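You operate a simulated robot arm through the tools that you are given. There is no shell and no other tool. Be economical: measure what you need, move in short steps, check, and stop when the job is done.

You are at the controls of a simulated robot arm. One attempt, no reset.

Task
Press the grey collar into the steel ring in the hand press.
Fine: pull the slide out again and put the ring in the bench's green PASS tray.
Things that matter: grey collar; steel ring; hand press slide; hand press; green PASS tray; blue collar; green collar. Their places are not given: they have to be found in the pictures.

Only the result counts: the job must be done as asked and must still hold three seconds after the hand-in. Knocking over, shifting, dropping, spilling or breaking anything else fails it.

Robot
A 6-joint arm with a two-finger parallel gripper, fixed in place. Base frame: the origin is at the foot of the arm, x ahead of it, y to its left, z up; the work surface is at about z = 0. Lengths are in m, angles in rad, forces in N, time in s.
With the tool pointing down near the work surface it reaches from about 0.14 to 0.58 m from the base axis. Its first joint turns from -1.152 to 1.152 rad. Payload 2.1 kg.
Tool frame: the origin (TCP) lies between the finger pads and is the grasp point; the fingertips stand 0.03 m ahead of it; z points along the fingers, y is the line along which they close. Largest opening 0.094 m; finger width 0.028, thickness 0.01; the body of the gripper, 0.05 by 0.096 m, starts 0.055 m behind the TCP.
Orientation is that of the tool frame in the base frame, as [roll, pitch, yaw] about the fixed x, y, z axes, in that order (R = Rz(yaw) Ry(pitch) Rx(roll)). With the fingers straight down and closing along the base's y, the tool's x points along the base's -x, its y along +y and its z along -z.

Tools
- The arm moves only by the tool nudge_tool. Its argument "plan" is a list of rows, each an object of numbers (a shift or turn left out is 0, a gripper value left out holds the last): "dx", "dy", "dz": the shift along the base's x, y, z in m; "rx", "ry", "rz": the turn, a rotation vector about the base's x, y, z in rad; "grip": the closure in counts, from 0 (fully open) to 255 (shut). In form: [{"dx": .., "dy": .., "dz": .., "rx": .., "ry": .., "rz": .., "grip": ..}, ...]. A call has 1 to 20 rows; each row is the pose to reach, as a shift and turn from the pose commanded when the call began. Rows are played at 5 a second. More than 0.05 m and 0.15 rad between two rows, or a gripper value outside its range, and nothing of the call is played. A pose out of reach is approached as far as the arm can. The call stops where the force on the tool passes 90 N (or 10 N more than at its start, if that is more) or the arm is blocked; 0.2 s more then pass. Each finger travels about 0.072 m/s and halts on what it meets, pressing with about 34 N; the grip force reading is that of the motor and also rises with nothing between the fingers. The clock runs only during rows and for 0.2 s after the last one: add rows that repeat a pose to give the fingers time. The reply holds the time, the measured pose of the TCP, the force on the tool along the base axes, the opening and the grip force, in the units named above and with some noise.
- Cameras (640 x 400 px; columns grow to the right, rows downward): "scene" is fixed at [0.0575, -0.3684, 0.5107]; the picture's right is [0.79, -0.62, 0.00], its down [-0.29, -0.37, -0.88] and it looks along [0.54, 0.69, -0.47] (base axes); focal length 214 px, centre (320, 200). "wrist" rides on the gripper at [-0.037, 0, -0.058] in the tool frame; the picture's right is [0.00, -1.00, 0.00], its down [0.97, 0.00, -0.24] and it looks along [0.24, 0.00, 0.97] (tool axes); focal length 218 px, centre (320, 200).
- get_image(camera): a new picture of that camera. It takes no simulated time.
- measure_at(camera, pixels): for up to 12 pixels [column, row] of the newest picture of that camera ("zoom" is the newest enlarged one), the place [x, y, z] in the base frame of the surface seen there, good to about 0.003 m, but the place of the scene camera against the robot may be out by one fixed shift of up to 0.018 m in any direction. It takes no simulated time.
- inspect(camera, box): a new picture of the part [left, top, right, bottom] of that camera's present view, enlarged. It takes no simulated time.
- job_done(): hands the job in; it is judged then, once.

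Keep the steps short. Do not move on a guess: measure, check each grasp and each placing, and mend mistakes. In all there are 80 turns and 46 pictures (those below and enlarged ones count). Leave the gripper open and the arm clear of the work at the hand-in unless told otherwise, and finish with a single line.

The tools are called after "Request:" as a command line: name --argument value ..., lists and objects as JSON in quotes. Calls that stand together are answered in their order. nudge_tool: Moves the arm, as the interface text tells. Its arguments: {"type":"object","properties":{"plan":{"type":"array","items":{"type":"object","properties":{"dx":{"type":"number"},"dy":{"type":"number"},"dz":{"type":"number"},"rx":{"type":"number"},"ry":{"type":"number"},"rz":{"type":"number"},"grip":{"type":"number"}}}}},"required":["plan"]} The other tools are called the same way: get_image (camera) takes a picture; measure_at (camera, pixels) gives the place of the surface under pixels of a picture; inspect (camera, box) takes an enlarged picture of a part of a camera's view; job_done () hands the job in.

At the start:

```text
clock: 0.0
tool_pos: [0.3204, 0.0086, 0.4029]
orientation: [3.141, 0.002, -3.141]
wrist_force: [1.7, 0.0, 0.9]
width: 0.0943
gripper_force: 0.0
```

scene: 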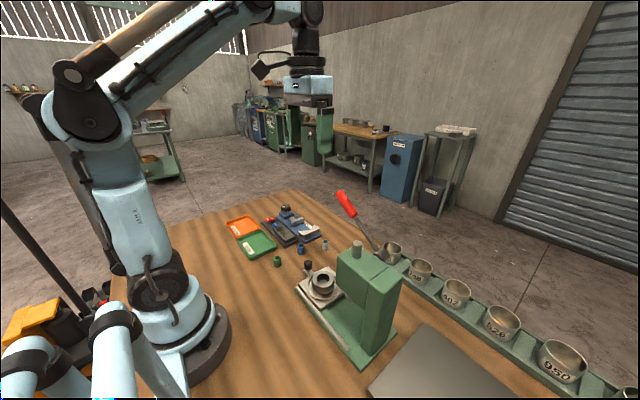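
wrist: 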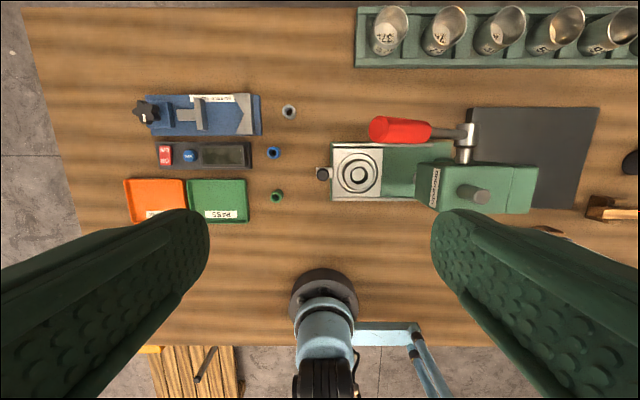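

I see the press at about (400,170) in the wrist view, and three collars at about (289,111), (274,152) and (277,196). I'll enlarge both areas.

Request:
inspect --camera "wrist" --box '[310, 90, 550, 240]'

Request:
inspect --camera "scene" --box '[220, 180, 420, 380]'

Request:
measure_at --camera "wrist" --pixels '[[289, 111], [274, 152], [277, 196], [358, 174], [322, 174], [338, 150], [405, 190], [218, 200], [400, 130], [465, 145], [475, 195], [520, 190]]'

```text
2.67 times, centred on (430, 165) of wrist
```

zoom: 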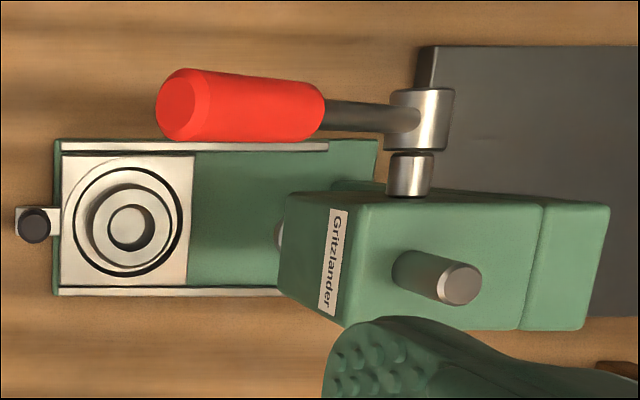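

```text
2.00 times, centred on (320, 280) of scene
```

zoom: 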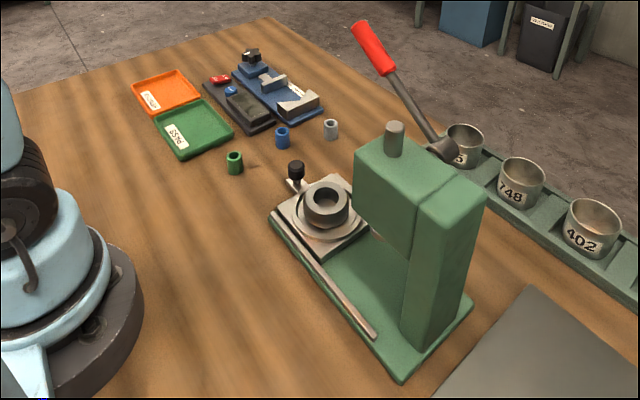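

```text
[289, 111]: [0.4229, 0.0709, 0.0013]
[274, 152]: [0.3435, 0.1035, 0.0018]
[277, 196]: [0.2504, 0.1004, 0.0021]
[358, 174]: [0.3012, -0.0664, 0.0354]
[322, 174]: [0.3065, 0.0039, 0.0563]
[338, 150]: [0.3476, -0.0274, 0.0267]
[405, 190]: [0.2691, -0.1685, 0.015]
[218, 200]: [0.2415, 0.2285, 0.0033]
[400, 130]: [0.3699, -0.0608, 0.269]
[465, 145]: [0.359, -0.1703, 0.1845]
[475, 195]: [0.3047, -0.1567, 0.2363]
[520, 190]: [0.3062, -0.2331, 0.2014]
```

The ring sits in the slide's seat at about (0.30,-0.066), with the knob at y≈0. The lever is raised, with its red grip at about (0.37,-0.06,0.27). Next I'll move above the grey collar for a closer look, staying high.

Request:
nudge_tool --plan '[{"dx": 0.03, "dy": 0.02, "dz": -0.03}, {"dx": 0.06, "dy": 0.04, "dz": -0.06}, {"dx": 0.09, "dy": 0.06, "dz": -0.09}, {"dx": 0.1, "dy": 0.06, "dz": -0.13}, {"dx": 0.1, "dy": 0.06, "dz": -0.17}, {"dx": 0.1, "dy": 0.06, "dz": -0.21}, {"dx": 0.1, "dy": 0.06, "dz": -0.24}, {"dx": 0.1, "dy": 0.06, "dz": -0.24}]'

Request:
get_image --camera "wrist"

```text
clock: 1.8
tool_pos: [0.4203, 0.0682, 0.1607]
orientation: [3.139, 0.002, -3.14]
wrist_force: [-0.4, -0.5, -1.2]
width: 0.0937
gripper_force: 0.0
```

```text
41 pictures are left
```

wrist: 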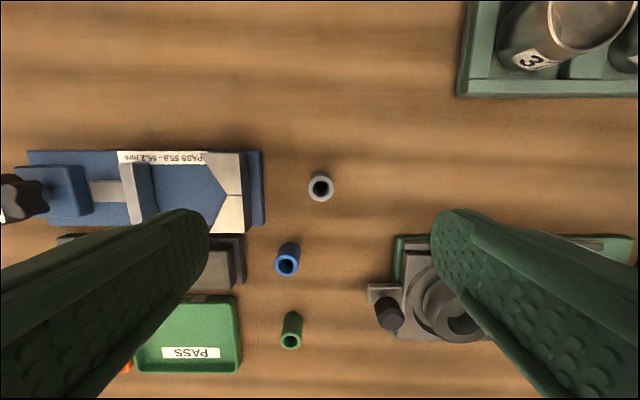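

The grey collar stands at pixel (320,187). I'll enlarge it and measure its rim.

Request:
inspect --camera "wrist" --box '[288, 167, 352, 207]'

Request:
inspect --camera "wrist" --box '[360, 220, 520, 350]'

Request:
measure_at --camera "wrist" --pixels '[[310, 188], [331, 188], [321, 178], [321, 198], [392, 303], [392, 316], [378, 293], [390, 327], [288, 265], [291, 343]]'

```text
10.00 times, centred on (320, 187) of wrist
```

zoom: 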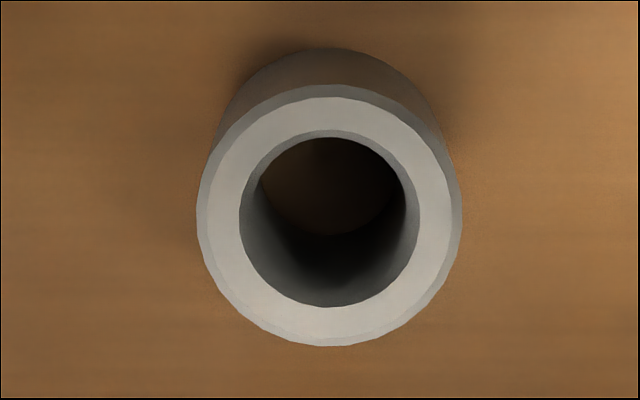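

```text
3.08 times, centred on (440, 285) of wrist
```

zoom: 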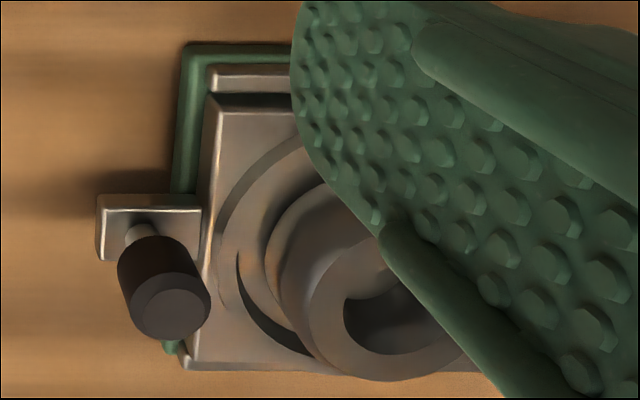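

```text
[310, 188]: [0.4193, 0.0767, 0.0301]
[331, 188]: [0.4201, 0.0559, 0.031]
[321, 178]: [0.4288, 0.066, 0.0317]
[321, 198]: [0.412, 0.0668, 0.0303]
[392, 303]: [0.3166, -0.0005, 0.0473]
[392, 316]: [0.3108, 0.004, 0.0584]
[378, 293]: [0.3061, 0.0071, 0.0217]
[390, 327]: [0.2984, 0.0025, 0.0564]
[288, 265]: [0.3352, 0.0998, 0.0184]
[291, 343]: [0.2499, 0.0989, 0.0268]
```

The grey collar is centred at (0.420,0.066), with its top at z=0.031 and a diameter of about 23 mm. Next I'll measure the lever, the press head and the ring from the scene camera and the earlier views.

Request:
get_image --camera "scene"

Request:
inspect --camera "scene" --box '[280, 180, 420, 290]'

Request:
measure_at --camera "scene" --pixels '[[340, 194], [353, 213], [365, 232], [385, 255], [340, 255], [375, 280], [357, 246], [325, 244], [310, 267], [300, 247], [277, 262], [325, 280]]'

```text
38 pictures are left
```

scene: 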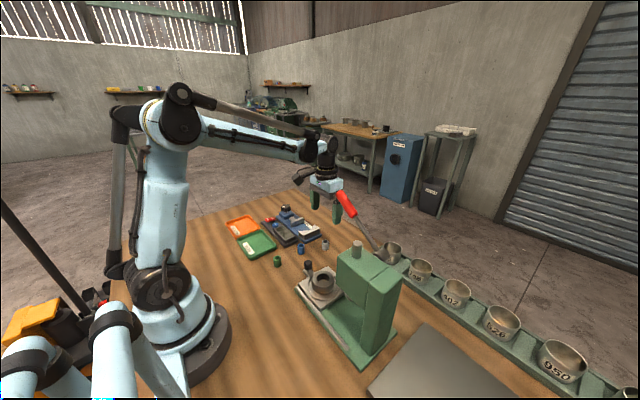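

```text
3.64 times, centred on (350, 235) of scene
```

zoom: 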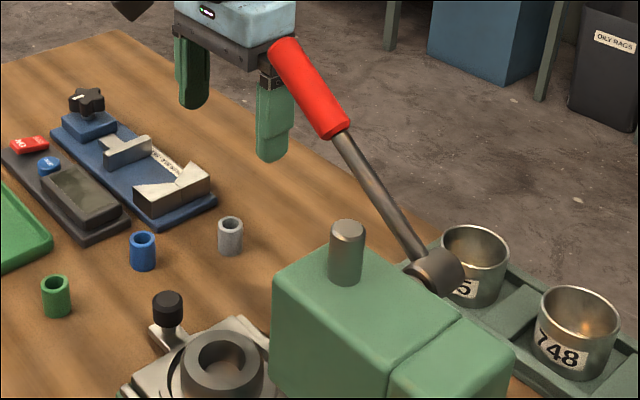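

```text
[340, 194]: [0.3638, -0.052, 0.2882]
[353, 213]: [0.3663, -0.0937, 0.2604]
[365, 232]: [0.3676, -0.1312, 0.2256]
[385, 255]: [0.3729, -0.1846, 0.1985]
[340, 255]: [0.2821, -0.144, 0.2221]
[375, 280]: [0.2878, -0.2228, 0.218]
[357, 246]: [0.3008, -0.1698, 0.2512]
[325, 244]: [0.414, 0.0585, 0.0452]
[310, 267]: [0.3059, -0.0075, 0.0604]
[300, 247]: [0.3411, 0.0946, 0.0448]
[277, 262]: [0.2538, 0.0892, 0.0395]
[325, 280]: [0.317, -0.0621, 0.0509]
```

The lever grip runs from about (0.367,-0.035,0.28) down to a pivot near (0.365,-0.175,0.185). To keep the camera side away from it, I'll turn the tool +90° about z, move to (0.30,0.03,0.20) and look at the ring.

Request:
nudge_tool --plan '[{"dx": -0.01, "dz": 0.01, "rz": 0.13}, {"dx": -0.02, "dz": 0.02, "rz": 0.26}, {"dx": -0.03, "dz": 0.03, "rz": 0.39}, {"dx": -0.04, "dz": 0.04, "rz": 0.52}, {"dx": -0.05, "dz": 0.04, "rz": 0.65}, {"dx": -0.06, "dz": 0.04, "rz": 0.78}, {"dx": -0.07, "dz": 0.04, "rz": 0.91}, {"dx": -0.08, "dz": 0.04, "rz": 1.04}, {"dx": -0.09, "dz": 0.04, "rz": 1.17}, {"dx": -0.1, "dz": 0.04, "rz": 1.3}, {"dx": -0.11, "dy": -0.01, "dz": 0.04, "rz": 1.43}, {"dx": -0.12, "dy": -0.03, "dz": 0.04, "rz": 1.5708}, {"dx": -0.12, "dy": -0.038, "dz": 0.04, "rz": 1.5708}, {"dx": -0.12, "dy": -0.038, "dz": 0.04, "rz": 1.5708}]'

Request:
get_image --camera "wrist"

```text
clock: 4.8
tool_pos: [0.2999, 0.0308, 0.2032]
orientation: [3.14, 0.001, -1.568]
wrist_force: [0.4, 0.2, -0.1]
width: 0.0938
gripper_force: 0.0
```

```text
36 pictures are left
```

wrist: 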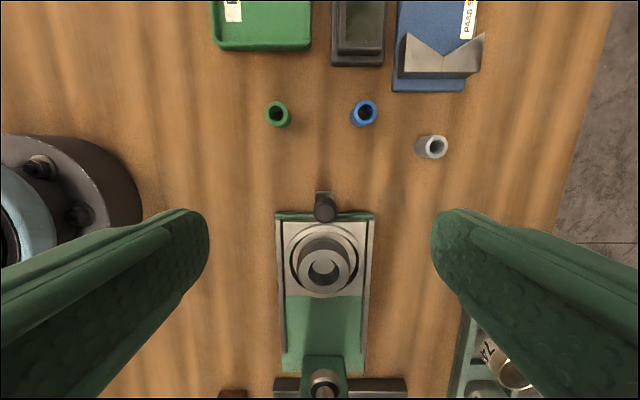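

Turned well. The ring is at about (322,265). I'll enlarge it for exact geometry.

Request:
inspect --camera "wrist" --box '[264, 185, 392, 305]'

Request:
measure_at --camera "wrist" --pixels '[[297, 270], [347, 270], [322, 246], [322, 294], [302, 268], [342, 268], [322, 252], [322, 290], [325, 200], [322, 332], [322, 308], [340, 358]]'

```text
3.33 times, centred on (328, 245) of wrist
```

zoom: 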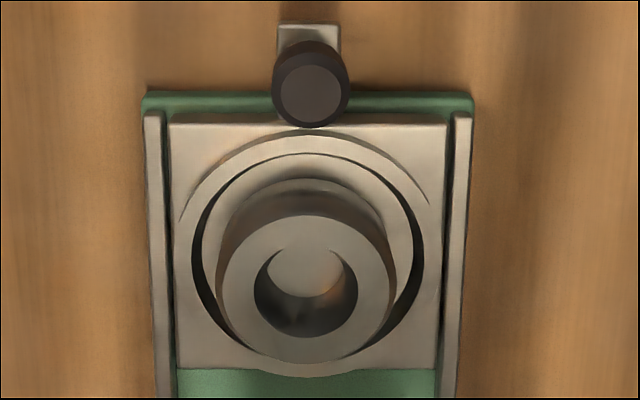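

```text
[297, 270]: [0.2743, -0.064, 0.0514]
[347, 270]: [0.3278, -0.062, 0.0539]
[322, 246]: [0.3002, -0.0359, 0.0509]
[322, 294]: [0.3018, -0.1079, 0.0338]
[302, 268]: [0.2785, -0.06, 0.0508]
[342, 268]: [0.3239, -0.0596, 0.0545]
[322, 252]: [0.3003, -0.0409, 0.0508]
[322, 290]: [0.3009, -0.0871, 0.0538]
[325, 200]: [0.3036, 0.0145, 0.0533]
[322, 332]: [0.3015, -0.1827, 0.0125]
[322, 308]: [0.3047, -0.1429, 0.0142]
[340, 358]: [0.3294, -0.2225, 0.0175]
```

The ring top is at z≈0.053. The bore looks wider than I expected against the 22 mm collar, so I'll enlarge it further and check both sizes.

Request:
inspect --camera "wrist" --box '[290, 245, 358, 297]'

Request:
measure_at --camera "zoom" --pixels '[[160, 210], [130, 210], [460, 210], [485, 210], [20, 210], [575, 210], [310, 20], [310, 380], [310, 345], [310, 320], [310, 150], [310, 250]]'

```text
7.69 times, centred on (324, 271) of wrist
```

zoom: 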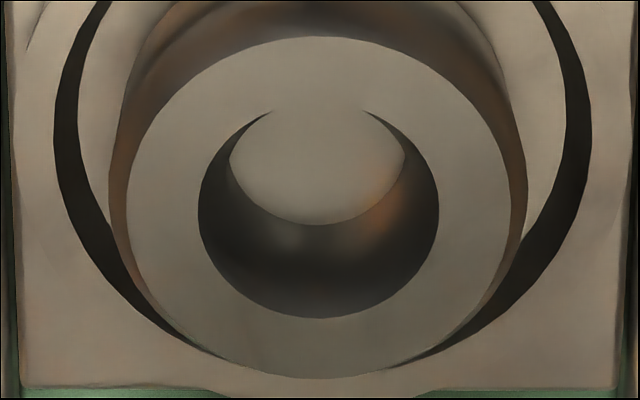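

```text
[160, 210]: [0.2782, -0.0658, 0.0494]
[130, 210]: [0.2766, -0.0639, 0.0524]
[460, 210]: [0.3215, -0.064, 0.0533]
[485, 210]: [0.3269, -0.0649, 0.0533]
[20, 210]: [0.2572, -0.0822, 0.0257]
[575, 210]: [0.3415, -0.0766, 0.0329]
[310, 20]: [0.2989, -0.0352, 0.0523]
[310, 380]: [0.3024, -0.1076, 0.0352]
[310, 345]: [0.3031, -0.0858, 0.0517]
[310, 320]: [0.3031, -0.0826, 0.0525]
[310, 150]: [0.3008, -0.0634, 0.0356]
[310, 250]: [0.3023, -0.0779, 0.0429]
```

I'll check the collar sizes in the same view.

Request:
inspect --camera "wrist" --box '[406, 127, 474, 167]'

Request:
measure_at --camera "zoom" --pixels '[[200, 230], [395, 230], [300, 100], [300, 310], [220, 220], [380, 220], [300, 200]]'

```text
9.41 times, centred on (440, 147) of wrist
```

zoom: 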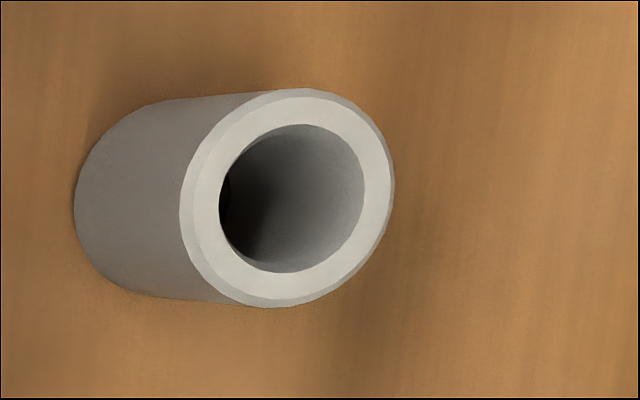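

```text
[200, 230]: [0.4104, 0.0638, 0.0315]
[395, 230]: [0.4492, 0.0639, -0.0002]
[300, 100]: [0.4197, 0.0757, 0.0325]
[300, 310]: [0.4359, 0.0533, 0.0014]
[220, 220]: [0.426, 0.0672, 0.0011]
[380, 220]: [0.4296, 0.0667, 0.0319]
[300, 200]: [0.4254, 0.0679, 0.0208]
```

The collar OD is about 22 mm, while the ring's bore mouth is about 34 mm. I'll measure the profile inside the bore to understand its shape.

Request:
inspect --camera "wrist" --box '[290, 245, 358, 297]'

Request:
measure_at --camera "zoom" --pixels '[[318, 95], [318, 125], [318, 150], [318, 180], [318, 210], [318, 235], [318, 260], [318, 290], [318, 312], [250, 160], [385, 160], [420, 210]]'

```text
7.69 times, centred on (324, 271) of wrist
```

zoom: 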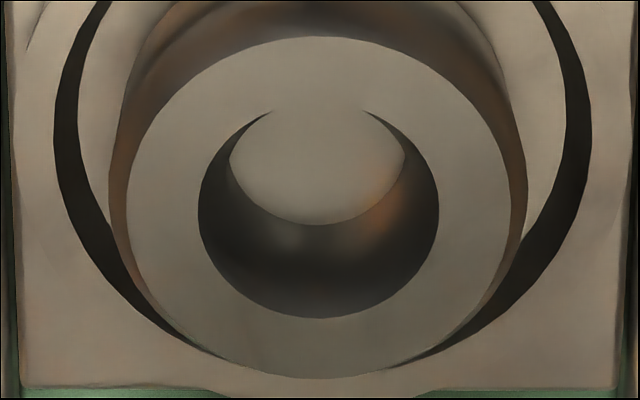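

```text
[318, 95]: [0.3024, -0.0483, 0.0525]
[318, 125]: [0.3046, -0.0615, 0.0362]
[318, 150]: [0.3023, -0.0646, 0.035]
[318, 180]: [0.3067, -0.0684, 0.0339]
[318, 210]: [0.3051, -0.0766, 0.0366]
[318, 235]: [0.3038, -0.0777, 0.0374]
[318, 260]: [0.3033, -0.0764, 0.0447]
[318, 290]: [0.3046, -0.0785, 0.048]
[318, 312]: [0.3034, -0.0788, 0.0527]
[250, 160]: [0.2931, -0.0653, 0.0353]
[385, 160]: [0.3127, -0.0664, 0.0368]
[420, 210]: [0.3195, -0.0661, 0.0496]
```

The bore tapers from about 32 mm at the mouth to about 25 mm, with its floor at z≈0.035 and its axis at about (0.3033,-0.064). The collar is at (0.4205,0.0668). I'll move above the collar and lower so the fingertips reach z≈0.016.

Request:
nudge_tool --plan '[{"dx": 0.04, "dy": 0.012}, {"dx": 0.08, "dy": 0.024}, {"dx": 0.1206, "dy": 0.036}, {"dx": 0.1206, "dy": 0.036, "dz": -0.04}, {"dx": 0.1206, "dy": 0.036, "dz": -0.08}, {"dx": 0.1206, "dy": 0.036, "dz": -0.11}, {"dx": 0.1206, "dy": 0.036, "dz": -0.11}]'

Request:
get_image --camera "wrist"

```text
clock: 6.4
tool_pos: [0.4198, 0.0667, 0.095]
orientation: [3.14, 0.002, -1.57]
wrist_force: [0.0, -0.1, -0.5]
width: 0.0942
gripper_force: 0.0
```

```text
31 pictures are left
```

wrist: 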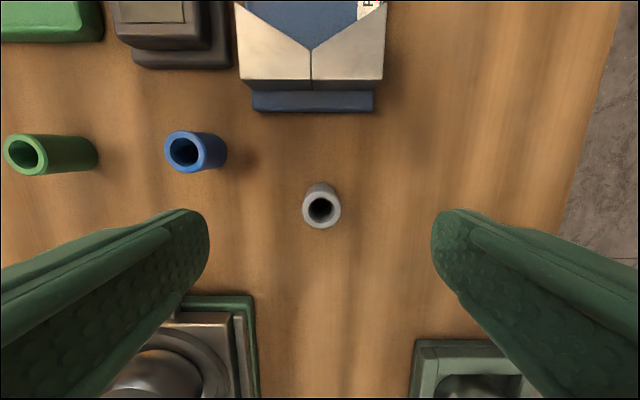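

Collar is centred between the fingers at (321,209). I'll lower to z=0.046 and close.

Request:
nudge_tool --plan '[{"dx": 0.001, "dy": 0.0005, "dz": -0.025}, {"dx": 0.001, "dy": 0.0005, "dz": -0.048}, {"dx": 0.001, "dy": 0.0005, "dz": -0.048, "grip": 255}, {"dx": 0.001, "dy": 0.0005, "dz": -0.048, "grip": 255}, {"dx": 0.001, "dy": 0.0005, "dz": -0.048, "grip": 255}, {"dx": 0.001, "dy": 0.0005, "dz": -0.048, "grip": 255}, {"dx": 0.001, "dy": 0.0005, "dz": -0.048, "grip": 255}]'

```text
clock: 8.0
tool_pos: [0.4225, 0.0669, 0.0469]
orientation: [3.14, 0.003, -1.568]
wrist_force: [-0.4, -0.2, 1.0]
width: 0.0207
gripper_force: 33.7
```

Holding, width 20.7 mm. I'll lift and check.

Request:
nudge_tool --plan '[{"dz": 0.04}, {"dz": 0.08}, {"dz": 0.1}, {"dz": 0.1}]'

Request:
get_image --camera "wrist"

```text
clock: 9.0
tool_pos: [0.4204, 0.0681, 0.1428]
orientation: [3.138, 0.001, -1.568]
wrist_force: [0.4, 0.5, 0.0]
width: 0.0208
gripper_force: 33.4
```

```text
30 pictures are left
```

wrist: 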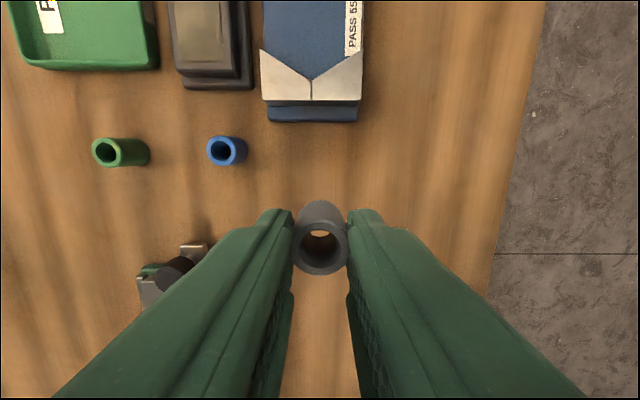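

The collar is held upright on the tool axis. I'll move to x=0.3033 while staying clear of the lever tip, then slide in along -y to above the ring.

Request:
nudge_tool --plan '[{"dx": -0.04}, {"dx": -0.08}, {"dx": -0.117, "dy": -0.01}, {"dx": -0.118, "dy": -0.05}, {"dx": -0.118, "dy": -0.09}, {"dx": -0.118, "dy": -0.13}, {"dx": -0.118, "dy": -0.13}]'

Request:
get_image --camera "wrist"

Request:
get_image --camera "scene"

```text
clock: 10.6
tool_pos: [0.3039, -0.0641, 0.1454]
orientation: [3.14, 0.001, -1.568]
wrist_force: [-0.3, 0.6, -0.3]
width: 0.0206
gripper_force: 34.0
```

```text
29 pictures are left
```

wrist: 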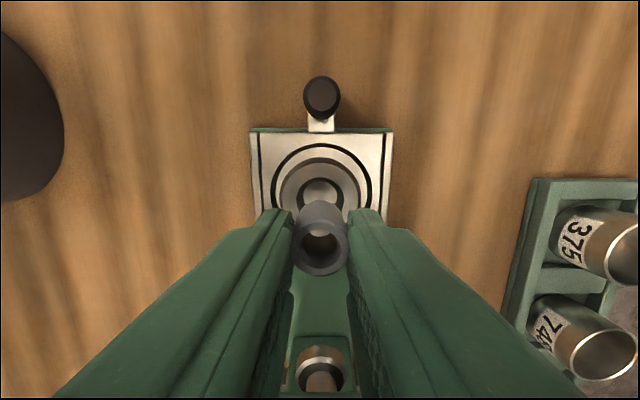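

```text
28 pictures are left
```

scene: 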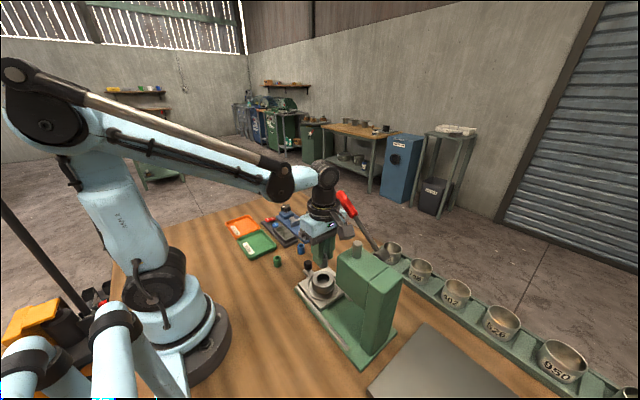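

I'll zoom to check the bore's alignment with the tool axis. On axis, the ring-top centre should show at about (320,200).

Request:
inspect --camera "wrist" --box '[260, 140, 380, 215]'

```text
5.33 times, centred on (320, 178) of wrist
```

zoom: 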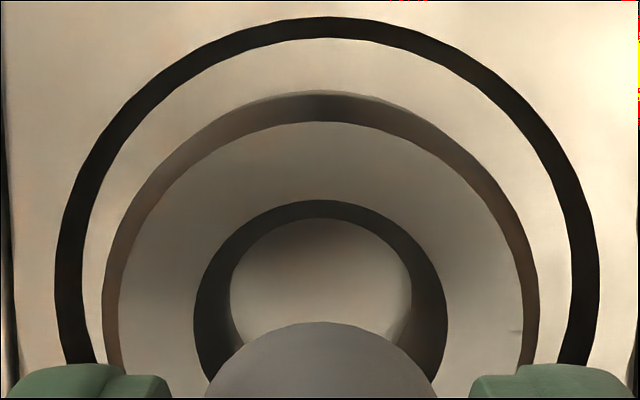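

Bore and collar line up to within about 1 mm. I'll lower slowly and watch the force.

Request:
nudge_tool --plan '[{"dz": -0.02}, {"dz": -0.035}, {"dz": -0.045}, {"dz": -0.05}, {"dz": -0.053}, {"dz": -0.056}, {"dz": -0.056}]'

Request:
inspect --camera "scene" --box '[280, 220, 380, 310]'

```text
clock: 11.4
tool_pos: [0.3038, -0.0641, 0.1066]
orientation: [3.131, -0.014, -1.571]
wrist_force: [-5.8, 12.0, 28.9]
width: 0.0207
gripper_force: 34.3
stopped in row 3: the force on the tool passed its limit (the readings are from after the stop); the commanded pose is now the measured one
```

```text
4.44 times, centred on (330, 265) of scene
```

zoom: 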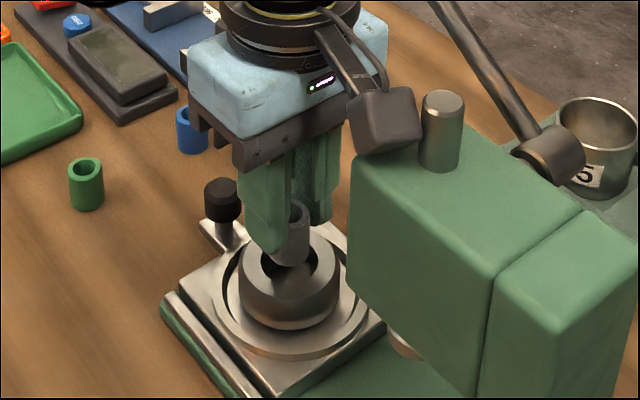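

Contact came early, with the collar bottom still at z≈0.06. The scene picture shows a block on the gripper's -y side close to the press head. I'll measure the gap there.

Request:
measure_at --camera "zoom" --pixels '[[370, 125], [405, 140], [385, 95], [440, 110], [440, 160], [370, 160], [352, 200], [300, 245], [260, 245], [300, 300], [225, 200], [420, 155]]'

Request:
inspect --camera "scene" --box '[330, 225, 390, 265]'

```text
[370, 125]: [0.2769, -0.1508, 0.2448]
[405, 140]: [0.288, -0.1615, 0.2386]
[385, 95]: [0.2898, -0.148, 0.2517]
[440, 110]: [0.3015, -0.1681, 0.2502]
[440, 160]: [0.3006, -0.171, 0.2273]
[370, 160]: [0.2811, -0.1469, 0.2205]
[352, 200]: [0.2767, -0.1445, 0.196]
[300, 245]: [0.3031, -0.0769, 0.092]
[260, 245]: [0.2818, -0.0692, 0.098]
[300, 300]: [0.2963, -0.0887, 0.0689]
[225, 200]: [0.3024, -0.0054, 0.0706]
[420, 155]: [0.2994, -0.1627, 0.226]
```

```text
10.00 times, centred on (360, 245) of scene
```

zoom: 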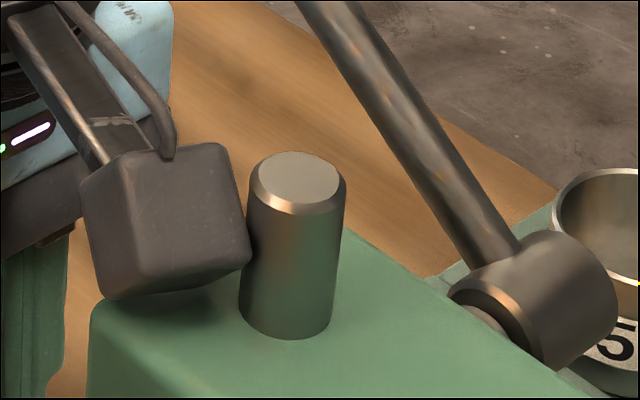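

Confirmed: the block on the gripper's tool +x side rests on the press head; the collar isn't touching anything. I'll go straight up, turn back to the starting yaw so the block points at the base, and check the collar.

Request:
nudge_tool --plan '[{"dz": 0.03}, {"dz": 0.06}, {"dz": 0.06, "dy": 0.05}, {"dz": 0.06, "dy": 0.09}, {"dz": 0.06, "dy": 0.09, "rz": -0.14}, {"dz": 0.06, "dy": 0.09, "rz": -0.28}, {"dz": 0.06, "dy": 0.09, "rz": -0.42}, {"dz": 0.06, "dy": 0.09, "rz": -0.56}, {"dz": 0.06, "dy": 0.09, "rz": -0.7}, {"dz": 0.06, "dy": 0.09, "rz": -0.84}, {"dz": 0.06, "dy": 0.09, "rz": -0.98}, {"dz": 0.06, "dy": 0.09, "rz": -1.12}, {"dz": 0.06, "dy": 0.09, "rz": -1.26}, {"dz": 0.06, "dy": 0.09, "rz": -1.4}, {"dz": 0.06, "dy": 0.09, "rz": -1.52}, {"dz": 0.06, "dy": 0.09, "rz": -1.57}, {"dz": 0.06, "dy": 0.09, "rz": -1.57}]'

Request:
get_image --camera "wrist"

Request:
get_image --camera "scene"

```text
clock: 15.0
tool_pos: [0.3039, 0.0241, 0.1664]
orientation: [3.133, -0.015, 3.139]
wrist_force: [-0.5, 0.5, 0.5]
width: 0.0209
gripper_force: 34.0
```

```text
24 pictures are left
```

wrist: 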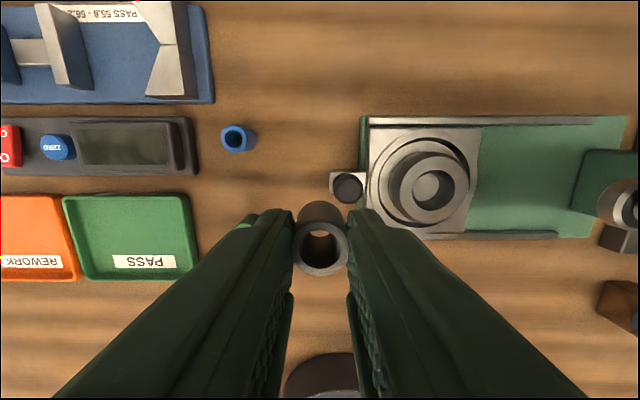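

```text
23 pictures are left
```

scene: 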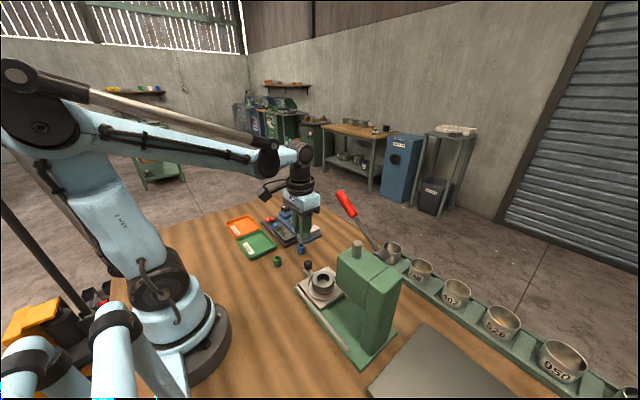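

The block now points toward the base. A small tilt remains from the contact (about 0.015 rad), which I'll take out while moving back over the ring at a safe height.

Request:
nudge_tool --plan '[{"rx": -0.0086, "ry": -0.015, "dy": -0.03}, {"rx": -0.0086, "ry": -0.015, "dy": -0.06, "dz": -0.01}, {"rx": -0.0086, "ry": -0.015, "dy": -0.0885, "dz": -0.02}, {"rx": -0.0086, "ry": -0.015, "dy": -0.0885, "dz": -0.02}, {"rx": -0.0086, "ry": -0.015, "dy": -0.0885, "dz": -0.02}]'

Request:
inspect --camera "wrist" --box '[256, 140, 384, 220]'

Request:
inspect --camera "scene" --box '[260, 170, 400, 310]'

```text
clock: 16.2
tool_pos: [0.3041, -0.0623, 0.1447]
orientation: [3.141, 0.002, -3.141]
wrist_force: [0.5, 0.6, -0.5]
width: 0.0206
gripper_force: 33.8
```

```text
5.00 times, centred on (320, 180) of wrist
```

zoom: 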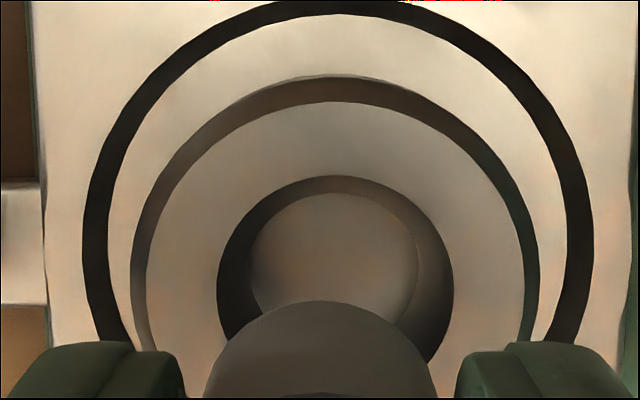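

```text
2.86 times, centred on (330, 240) of scene
```

zoom: 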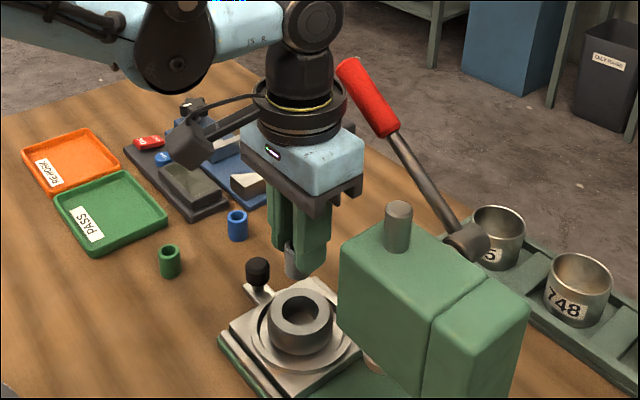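

The ring axis is at about (0.3045,-0.0646), so I'll shift 2.3 mm in -y and lower with small steps, watching the force.

Request:
nudge_tool --plan '[{"dx": 0.0005, "dy": -0.0023, "dz": -0.01}, {"dx": 0.0005, "dy": -0.0023, "dz": -0.025}, {"dx": 0.0005, "dy": -0.0023, "dz": -0.038}, {"dx": 0.0005, "dy": -0.0023, "dz": -0.045}, {"dx": 0.0005, "dy": -0.0023, "dz": -0.05}, {"dx": 0.0005, "dy": -0.0023, "dz": -0.05}]'

Request:
inspect --camera "scene" --box '[280, 230, 380, 310]'

```text
clock: 17.6
tool_pos: [0.3043, -0.0651, 0.0955]
orientation: [-3.14, 0.001, -3.141]
wrist_force: [0.3, 0.8, -0.4]
width: 0.0209
gripper_force: 33.5
```

```text
5.00 times, centred on (330, 270) of scene
```

zoom: 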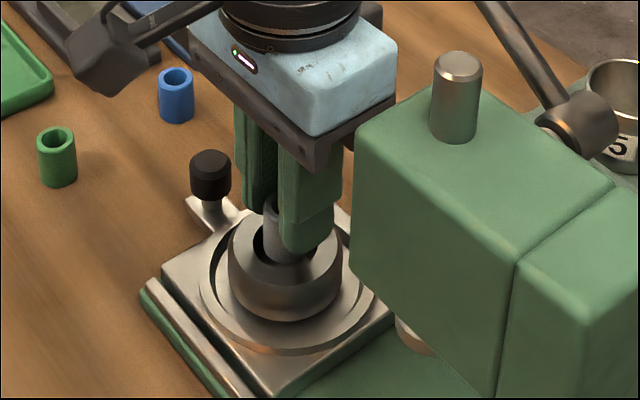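

The collar is just entering the bore with no force. I'll go on down slowly.

Request:
nudge_tool --plan '[{"dz": -0.003}, {"dz": -0.006}, {"dz": -0.008}, {"dz": -0.0095}, {"dz": -0.0095}]'

```text
clock: 18.8
tool_pos: [0.304, -0.0656, 0.0865]
orientation: [-3.14, 0.001, 3.141]
wrist_force: [0.5, 1.9, 26.6]
width: 0.0208
gripper_force: 34.0
```

Contact at z=0.0865 with 27 N, so the collar bottom (~0.0405) has seated inside the bore. I'll ease up slightly, open partway and look.

Request:
nudge_tool --plan '[{"dz": 0.0012}, {"dz": 0.0012, "grip": 200}, {"dz": 0.0012, "grip": 150}, {"dz": 0.0012, "grip": 130}, {"dz": 0.0012, "grip": 130}, {"dz": 0.0012, "grip": 130}]'

Request:
get_image --camera "wrist"

```text
clock: 20.2
tool_pos: [0.3047, -0.0654, 0.0884]
orientation: [-3.141, 0.002, 3.142]
wrist_force: [0.4, -0.3, -0.2]
width: 0.0462
gripper_force: 0.0
```

```text
19 pictures are left
```

wrist: 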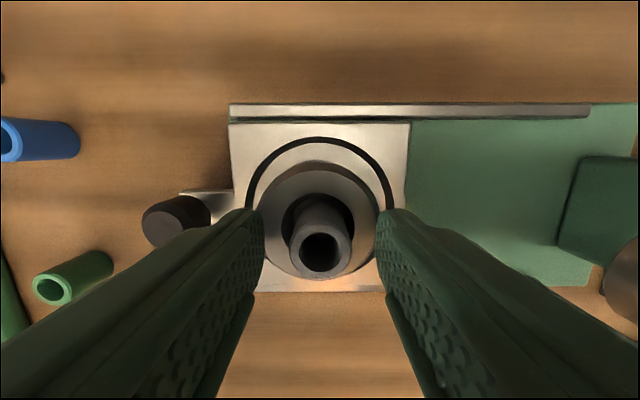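

The collar stands upright in the ring's mouth at (320,250). I'll lift straight up, back off to +y, and turn -90° so the block ends up on the +y side for gripping the knob.

Request:
nudge_tool --plan '[{"dz": 0.02}, {"dz": 0.05}, {"dz": 0.08}, {"dz": 0.09, "dy": 0.04}, {"dz": 0.09, "dy": 0.068, "grip": 100}, {"dz": 0.09, "dy": 0.068, "rz": -0.14}, {"dz": 0.09, "dy": 0.068, "rz": -0.28}, {"dz": 0.09, "dy": 0.068, "rz": -0.42}, {"dz": 0.09, "dy": 0.068, "rz": -0.56}, {"dz": 0.09, "dy": 0.068, "rz": -0.7}, {"dz": 0.09, "dy": 0.068, "rz": -0.84}, {"dz": 0.09, "dy": 0.068, "rz": -0.98}, {"dz": 0.09, "dy": 0.068, "rz": -1.12}, {"dz": 0.09, "dy": 0.068, "rz": -1.26}, {"dz": 0.09, "dy": 0.068, "rz": -1.4}, {"dz": 0.09, "dy": 0.068, "rz": -1.54}, {"dz": 0.09, "dy": 0.068, "rz": -1.5708}, {"dz": 0.09, "dy": 0.068, "rz": -1.5708}]'

Request:
get_image --camera "wrist"

Request:
inspect --camera "scene" --box '[260, 200, 400, 310]'

```text
clock: 24.0
tool_pos: [0.3048, 0.0041, 0.178]
orientation: [-3.141, 0.002, 1.57]
wrist_force: [0.6, -0.4, 0.0]
width: 0.057
gripper_force: 0.0
```

```text
18 pictures are left
```

wrist: 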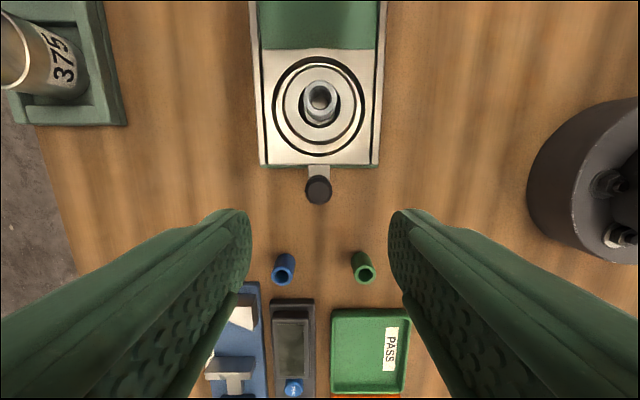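

```text
3.64 times, centred on (330, 255) of scene
```

zoom: 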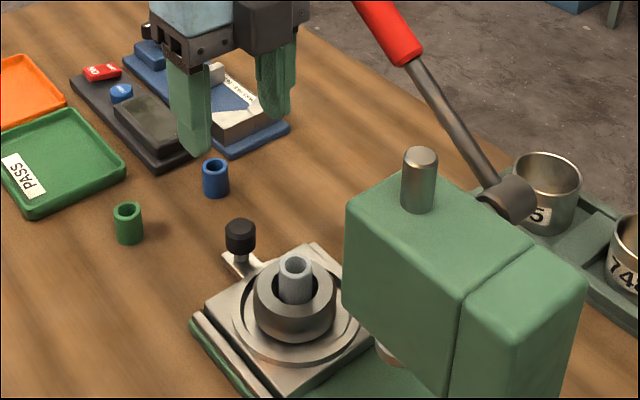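

Joint limits allow it, and the collar stands well. I'll measure the knob, the slide front and the collar top.

Request:
measure_at --camera "wrist" --pixels '[[320, 185], [319, 198], [309, 190], [331, 190], [318, 171], [314, 98], [330, 98], [320, 83], [345, 100], [318, 20]]'

Request:
measure_at --camera "zoom" --pixels '[[240, 222], [240, 240], [243, 262], [295, 262], [295, 285], [345, 215], [343, 305], [385, 355], [418, 160]]'

```text
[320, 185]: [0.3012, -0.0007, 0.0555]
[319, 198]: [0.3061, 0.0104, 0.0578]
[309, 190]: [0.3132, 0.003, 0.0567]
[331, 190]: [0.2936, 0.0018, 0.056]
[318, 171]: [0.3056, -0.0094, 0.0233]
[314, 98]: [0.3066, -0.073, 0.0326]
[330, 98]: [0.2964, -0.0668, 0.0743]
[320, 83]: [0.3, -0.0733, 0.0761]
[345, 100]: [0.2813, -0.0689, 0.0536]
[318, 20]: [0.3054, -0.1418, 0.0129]
```

```text
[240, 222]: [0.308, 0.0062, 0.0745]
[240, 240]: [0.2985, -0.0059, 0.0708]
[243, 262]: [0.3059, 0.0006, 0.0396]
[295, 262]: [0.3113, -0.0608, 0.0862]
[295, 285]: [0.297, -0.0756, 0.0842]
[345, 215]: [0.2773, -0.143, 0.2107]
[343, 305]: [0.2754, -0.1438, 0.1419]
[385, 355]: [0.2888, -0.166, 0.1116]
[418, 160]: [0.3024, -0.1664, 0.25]
```

Knob: centre (0.304,0.003), top z=0.057, about 20 mm across. I'll lean the tool 0.3 rad toward +y so the wrist stays clear of the press head and lever, then lower around the knob.

Request:
nudge_tool --plan '[{"rx": -0.1, "dy": 0.004}, {"rx": -0.2, "dy": 0.004}, {"rx": -0.3, "dy": 0.0042}, {"rx": -0.3, "dx": -0.0008, "dy": 0.0042, "dz": -0.04}, {"rx": -0.3, "dx": -0.0008, "dy": 0.0042, "dz": -0.075}, {"rx": -0.3, "dx": -0.0008, "dy": 0.0042, "dz": -0.1}, {"rx": -0.3, "dx": -0.0008, "dy": 0.0042, "dz": -0.1138}, {"rx": -0.3, "dx": -0.0008, "dy": 0.0042, "dz": -0.1138}]'

Request:
get_image --camera "wrist"

```text
clock: 25.8
tool_pos: [0.3039, 0.0076, 0.0635]
orientation: [-3.141, 0.303, 1.571]
wrist_force: [0.8, 0.0, 0.4]
width: 0.0571
gripper_force: 0.0
```

```text
16 pictures are left
```

wrist: 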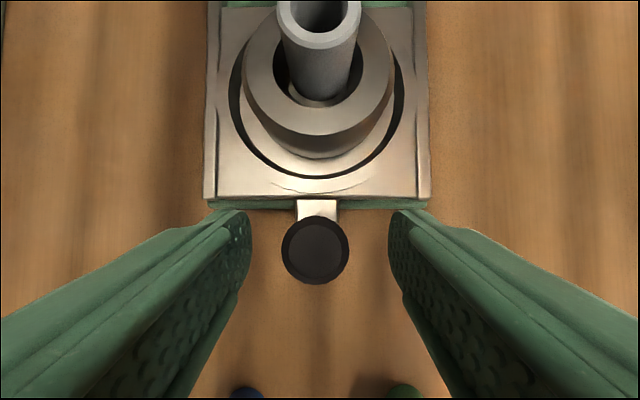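

The knob sits between the fingers at (315,250), about 1.5 mm toward +x. I'll shift by that and close on it.

Request:
nudge_tool --plan '[{"dx": 0.0015}, {"dx": 0.0015, "grip": 255}, {"dx": 0.0015, "grip": 255}, {"dx": 0.0015, "grip": 255}, {"dx": 0.0015, "grip": 255}]'

```text
clock: 27.0
tool_pos: [0.3041, 0.0089, 0.0642]
orientation: [3.139, 0.302, 1.571]
wrist_force: [8.6, -1.4, -7.4]
width: 0.0233
gripper_force: 44.9
```

Knob gripped (23 mm) with small side forces. I'll push the slide in slowly, half way first.

Request:
nudge_tool --plan '[{"dy": -0.004}, {"dy": -0.01}, {"dy": -0.017}, {"dy": -0.024}, {"dy": -0.031}, {"dy": -0.038}, {"dy": -0.045}, {"dy": -0.05}, {"dy": -0.05}]'

Request:
inspect --camera "scene" --box '[260, 180, 400, 310]'

```text
clock: 29.0
tool_pos: [0.3061, -0.0427, 0.0658]
orientation: [-3.141, 0.3, 1.57]
wrist_force: [0.8, 0.6, -30.8]
width: 0.0233
gripper_force: 44.7
```

```text
3.08 times, centred on (330, 245) of scene
```

zoom: 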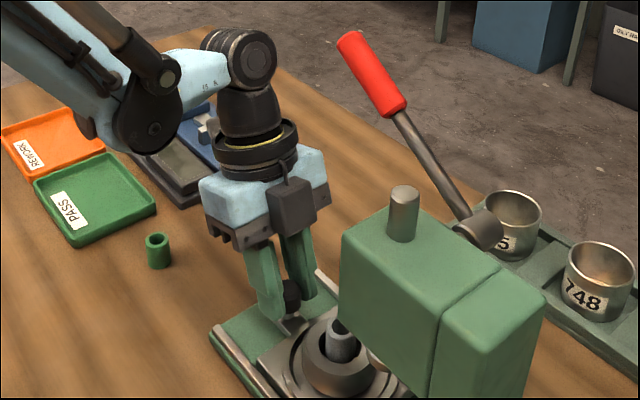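

The slide is moving, with a -31 N vertical load that I'll relieve by lowering 1.5 mm. I'll continue in.

Request:
nudge_tool --plan '[{"dz": -0.0015}, {"dy": -0.006, "dz": -0.0015}, {"dy": -0.012, "dz": -0.0015}, {"dy": -0.018, "dz": -0.0015}, {"dy": -0.024, "dz": -0.0015}, {"dy": -0.03, "dz": -0.0015}, {"dy": -0.03, "dz": -0.0015}]'

Request:
get_image --camera "wrist"

```text
clock: 30.6
tool_pos: [0.3062, -0.073, 0.0623]
orientation: [3.14, 0.301, 1.568]
wrist_force: [-9.9, -0.1, 25.5]
width: 0.0235
gripper_force: 44.9
```

```text
14 pictures are left
```

wrist: 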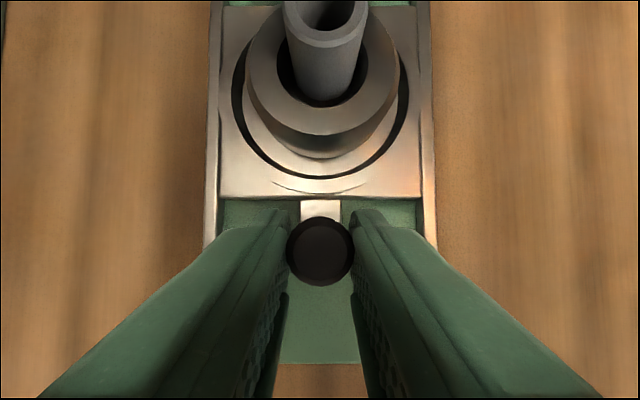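

Collar and ring rode along intact. I'll continue in small steps until the stop.

Request:
nudge_tool --plan '[{"dz": 0.0007}, {"dy": -0.003, "dz": 0.0007}, {"dy": -0.006, "dz": 0.0007}, {"dy": -0.009, "dz": 0.0007}, {"dy": -0.012, "dz": 0.0007}, {"dy": -0.015, "dz": 0.0007}, {"dy": -0.018, "dz": 0.0007}, {"dy": -0.021, "dz": 0.0007}, {"dy": -0.024, "dz": 0.0007}, {"dy": -0.026, "dz": 0.0007}]'

Request:
inspect --camera "scene" --box '[260, 180, 400, 310]'

```text
clock: 32.8
tool_pos: [0.304, -0.0963, 0.0622]
orientation: [3.139, 0.291, 1.574]
wrist_force: [1.2, 31.3, -1.9]
width: 0.0239
gripper_force: 45.3
```

```text
3.08 times, centred on (330, 245) of scene
```

zoom: 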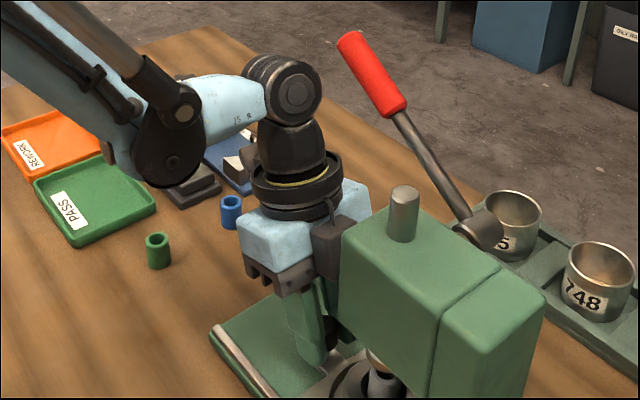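

31 N at y=-0.096. I'll check from the wrist whether that's the slide's stop and whether the collar is under the ram.

Request:
get_image --camera "wrist"

Request:
measure_at --camera "wrist" --pixels '[[320, 130], [320, 150], [320, 185], [320, 230], [240, 190], [320, 20], [320, 5], [320, 60]]'

```text
12 pictures are left
```

wrist: 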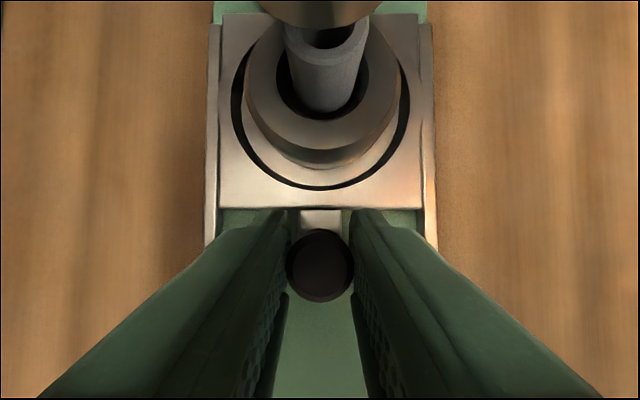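

```text
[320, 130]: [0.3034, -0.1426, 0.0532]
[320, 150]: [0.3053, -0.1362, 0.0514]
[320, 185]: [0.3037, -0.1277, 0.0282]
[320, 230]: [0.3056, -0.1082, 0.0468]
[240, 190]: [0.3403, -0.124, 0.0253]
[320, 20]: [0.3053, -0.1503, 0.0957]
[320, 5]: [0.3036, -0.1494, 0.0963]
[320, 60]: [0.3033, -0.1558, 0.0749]
```

The knob slipped slightly in the grip, so the slide is at its stop. The ring centre is y≈-0.165 and the ram ≈-0.1645, so they're aligned. I'll ease off, open, and back out along +y.

Request:
nudge_tool --plan '[{"dy": 0.003}, {"dy": 0.003, "grip": 180}, {"dy": 0.003, "grip": 100}, {"dy": 0.003, "grip": 100}, {"dy": 0.003, "grip": 100}, {"dy": 0.003, "grip": 100}, {"dy": 0.03, "grip": 100}, {"dy": 0.07, "grip": 100}, {"dy": 0.11, "dz": 0.02, "grip": 100}, {"dy": 0.14, "dz": 0.06, "grip": 100}, {"dy": 0.14, "dz": 0.1, "grip": 100}, {"dy": 0.14, "dz": 0.1, "grip": 100}]'

Request:
get_image --camera "scene"

```text
clock: 35.4
tool_pos: [0.3059, 0.0447, 0.1649]
orientation: [3.14, 0.3, 1.572]
wrist_force: [0.0, 0.4, 0.1]
width: 0.0573
gripper_force: 0.0
```

```text
11 pictures are left
```

scene: 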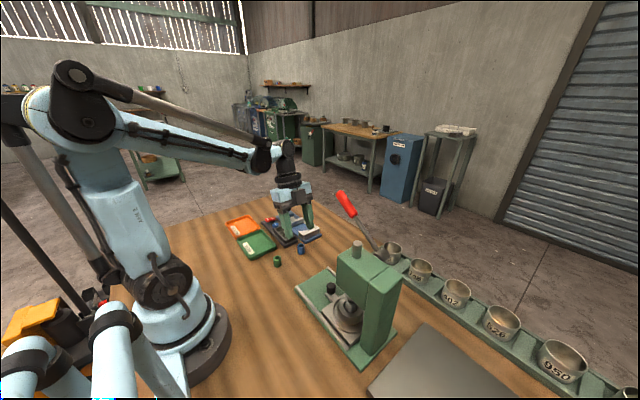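

The slide is in and the collar is upright under the ram. Next is the lever: I'll untilt, rise to z≈0.33 and close the gripper, then turn back to the starting yaw.

Request:
nudge_tool --plan '[{"rx": 0.1, "dz": 0.03, "grip": 255}, {"rx": 0.2, "dz": 0.07, "grip": 255}, {"rx": 0.3, "dz": 0.11, "grip": 255}, {"rx": 0.3, "dz": 0.15, "grip": 255}, {"rx": 0.3, "dz": 0.17, "grip": 255}, {"rx": 0.3, "dz": 0.17, "grip": 255}]'

Request:
nudge_tool --plan '[{"rz": 0.14}, {"rz": 0.28}, {"rz": 0.42}, {"rz": 0.56}, {"rz": 0.7}, {"rz": 0.84}, {"rz": 0.98}, {"rz": 1.12}, {"rz": 1.26}, {"rz": 1.4}, {"rz": 1.5}, {"rz": 1.57}, {"rz": 1.57, "dx": 0.03, "dy": -0.04}, {"rz": 1.57, "dx": 0.061, "dy": -0.08}, {"rz": 1.57, "dx": 0.061, "dy": -0.115}, {"rz": 1.57, "dx": 0.061, "dy": -0.115}]'

Request:
get_image --camera "wrist"

```text
clock: 36.8
tool_pos: [0.3072, 0.0416, 0.3361]
orientation: [3.14, 0.003, 1.57]
wrist_force: [0.6, -0.9, 1.0]
width: 0.0
gripper_force: 32.6
```

```text
refused: row 14 steps farther than a row can; nothing moved
```

```text
10 pictures are left
```

wrist: 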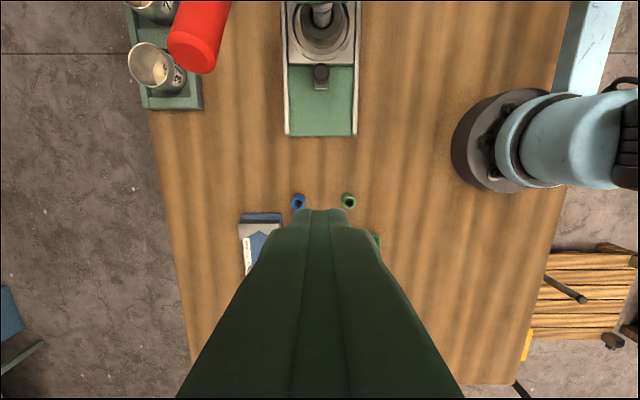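

That call was refused because one step was too long. This picture shows the red grip at (200,45), so I'll measure it and redo the turn in smaller steps.

Request:
measure_at --camera "wrist" --pixels '[[195, 52], [202, 62], [205, 30], [208, 10], [190, 20], [222, 20], [180, 40]]'

Request:
nudge_tool --plan '[{"rz": 0.14}, {"rz": 0.28}, {"rz": 0.42}, {"rz": 0.56}, {"rz": 0.7}, {"rz": 0.84}, {"rz": 0.98}, {"rz": 1.12}, {"rz": 1.26}, {"rz": 1.4}, {"rz": 1.5}, {"rz": 1.57}, {"rz": 1.57}]'

```text
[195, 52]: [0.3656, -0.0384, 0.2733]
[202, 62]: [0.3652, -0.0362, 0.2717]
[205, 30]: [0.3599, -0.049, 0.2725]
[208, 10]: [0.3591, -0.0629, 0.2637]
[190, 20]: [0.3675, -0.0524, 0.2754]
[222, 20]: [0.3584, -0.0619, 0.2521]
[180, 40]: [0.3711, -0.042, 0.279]
```

```text
clock: 39.6
tool_pos: [0.3045, 0.0408, 0.3331]
orientation: [-3.141, 0.001, 3.141]
wrist_force: [1.0, -0.9, -0.3]
width: 0.0
gripper_force: 33.3
```

Grip: x≈0.366, tip y≈-0.036, top z≈0.28. I'll move over it at y=-0.068, with the fingertips about 3 cm above.

Request:
nudge_tool --plan '[{"dx": 0.03, "dy": -0.03}, {"dx": 0.061, "dy": -0.06}, {"dx": 0.061, "dy": -0.09}, {"dx": 0.061, "dy": -0.109}, {"dx": 0.061, "dy": -0.109}]'

Request:
get_image --camera "wrist"

```text
clock: 40.8
tool_pos: [0.365, -0.0698, 0.3342]
orientation: [3.141, 0.001, 3.14]
wrist_force: [-0.2, -0.3, -0.4]
width: 0.0001
gripper_force: 33.0
```

```text
9 pictures are left
```

wrist: 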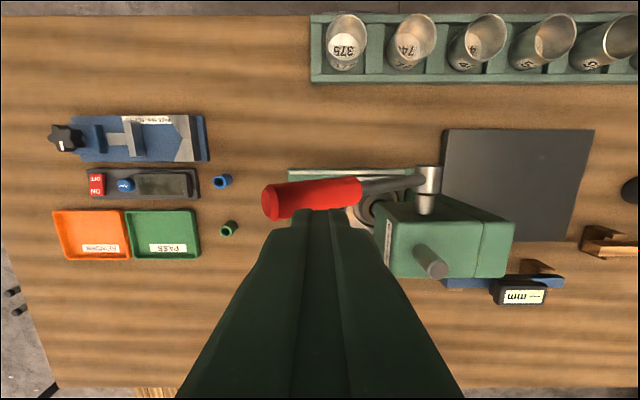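

The grip's axis lies about 5 mm further in +x (row 196 against about 206 expected). I'll shift and begin pressing down.

Request:
nudge_tool --plan '[{"dx": 0.005}, {"dx": 0.005, "dz": -0.015}, {"dx": 0.005, "dz": -0.03}, {"dx": 0.005, "dz": -0.04}, {"dx": 0.005, "dz": -0.05}, {"dx": 0.005, "dz": -0.06}, {"dx": 0.005, "dz": -0.07}, {"dx": 0.005, "dz": -0.08}, {"dx": 0.005, "dz": -0.08}]'

Request:
inspect --camera "scene" --box '[280, 160, 420, 320]'

```text
clock: 42.8
tool_pos: [0.3711, -0.0678, 0.2544]
orientation: [3.14, 0.002, 3.14]
wrist_force: [-1.4, -0.2, 1.7]
width: 0.0002
gripper_force: 33.4
```

```text
2.50 times, centred on (350, 240) of scene
```

zoom: 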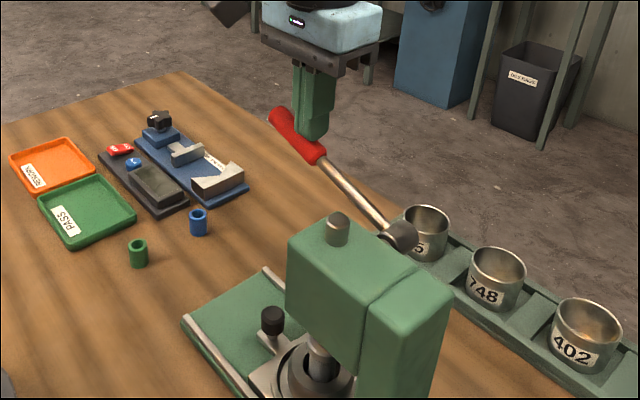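

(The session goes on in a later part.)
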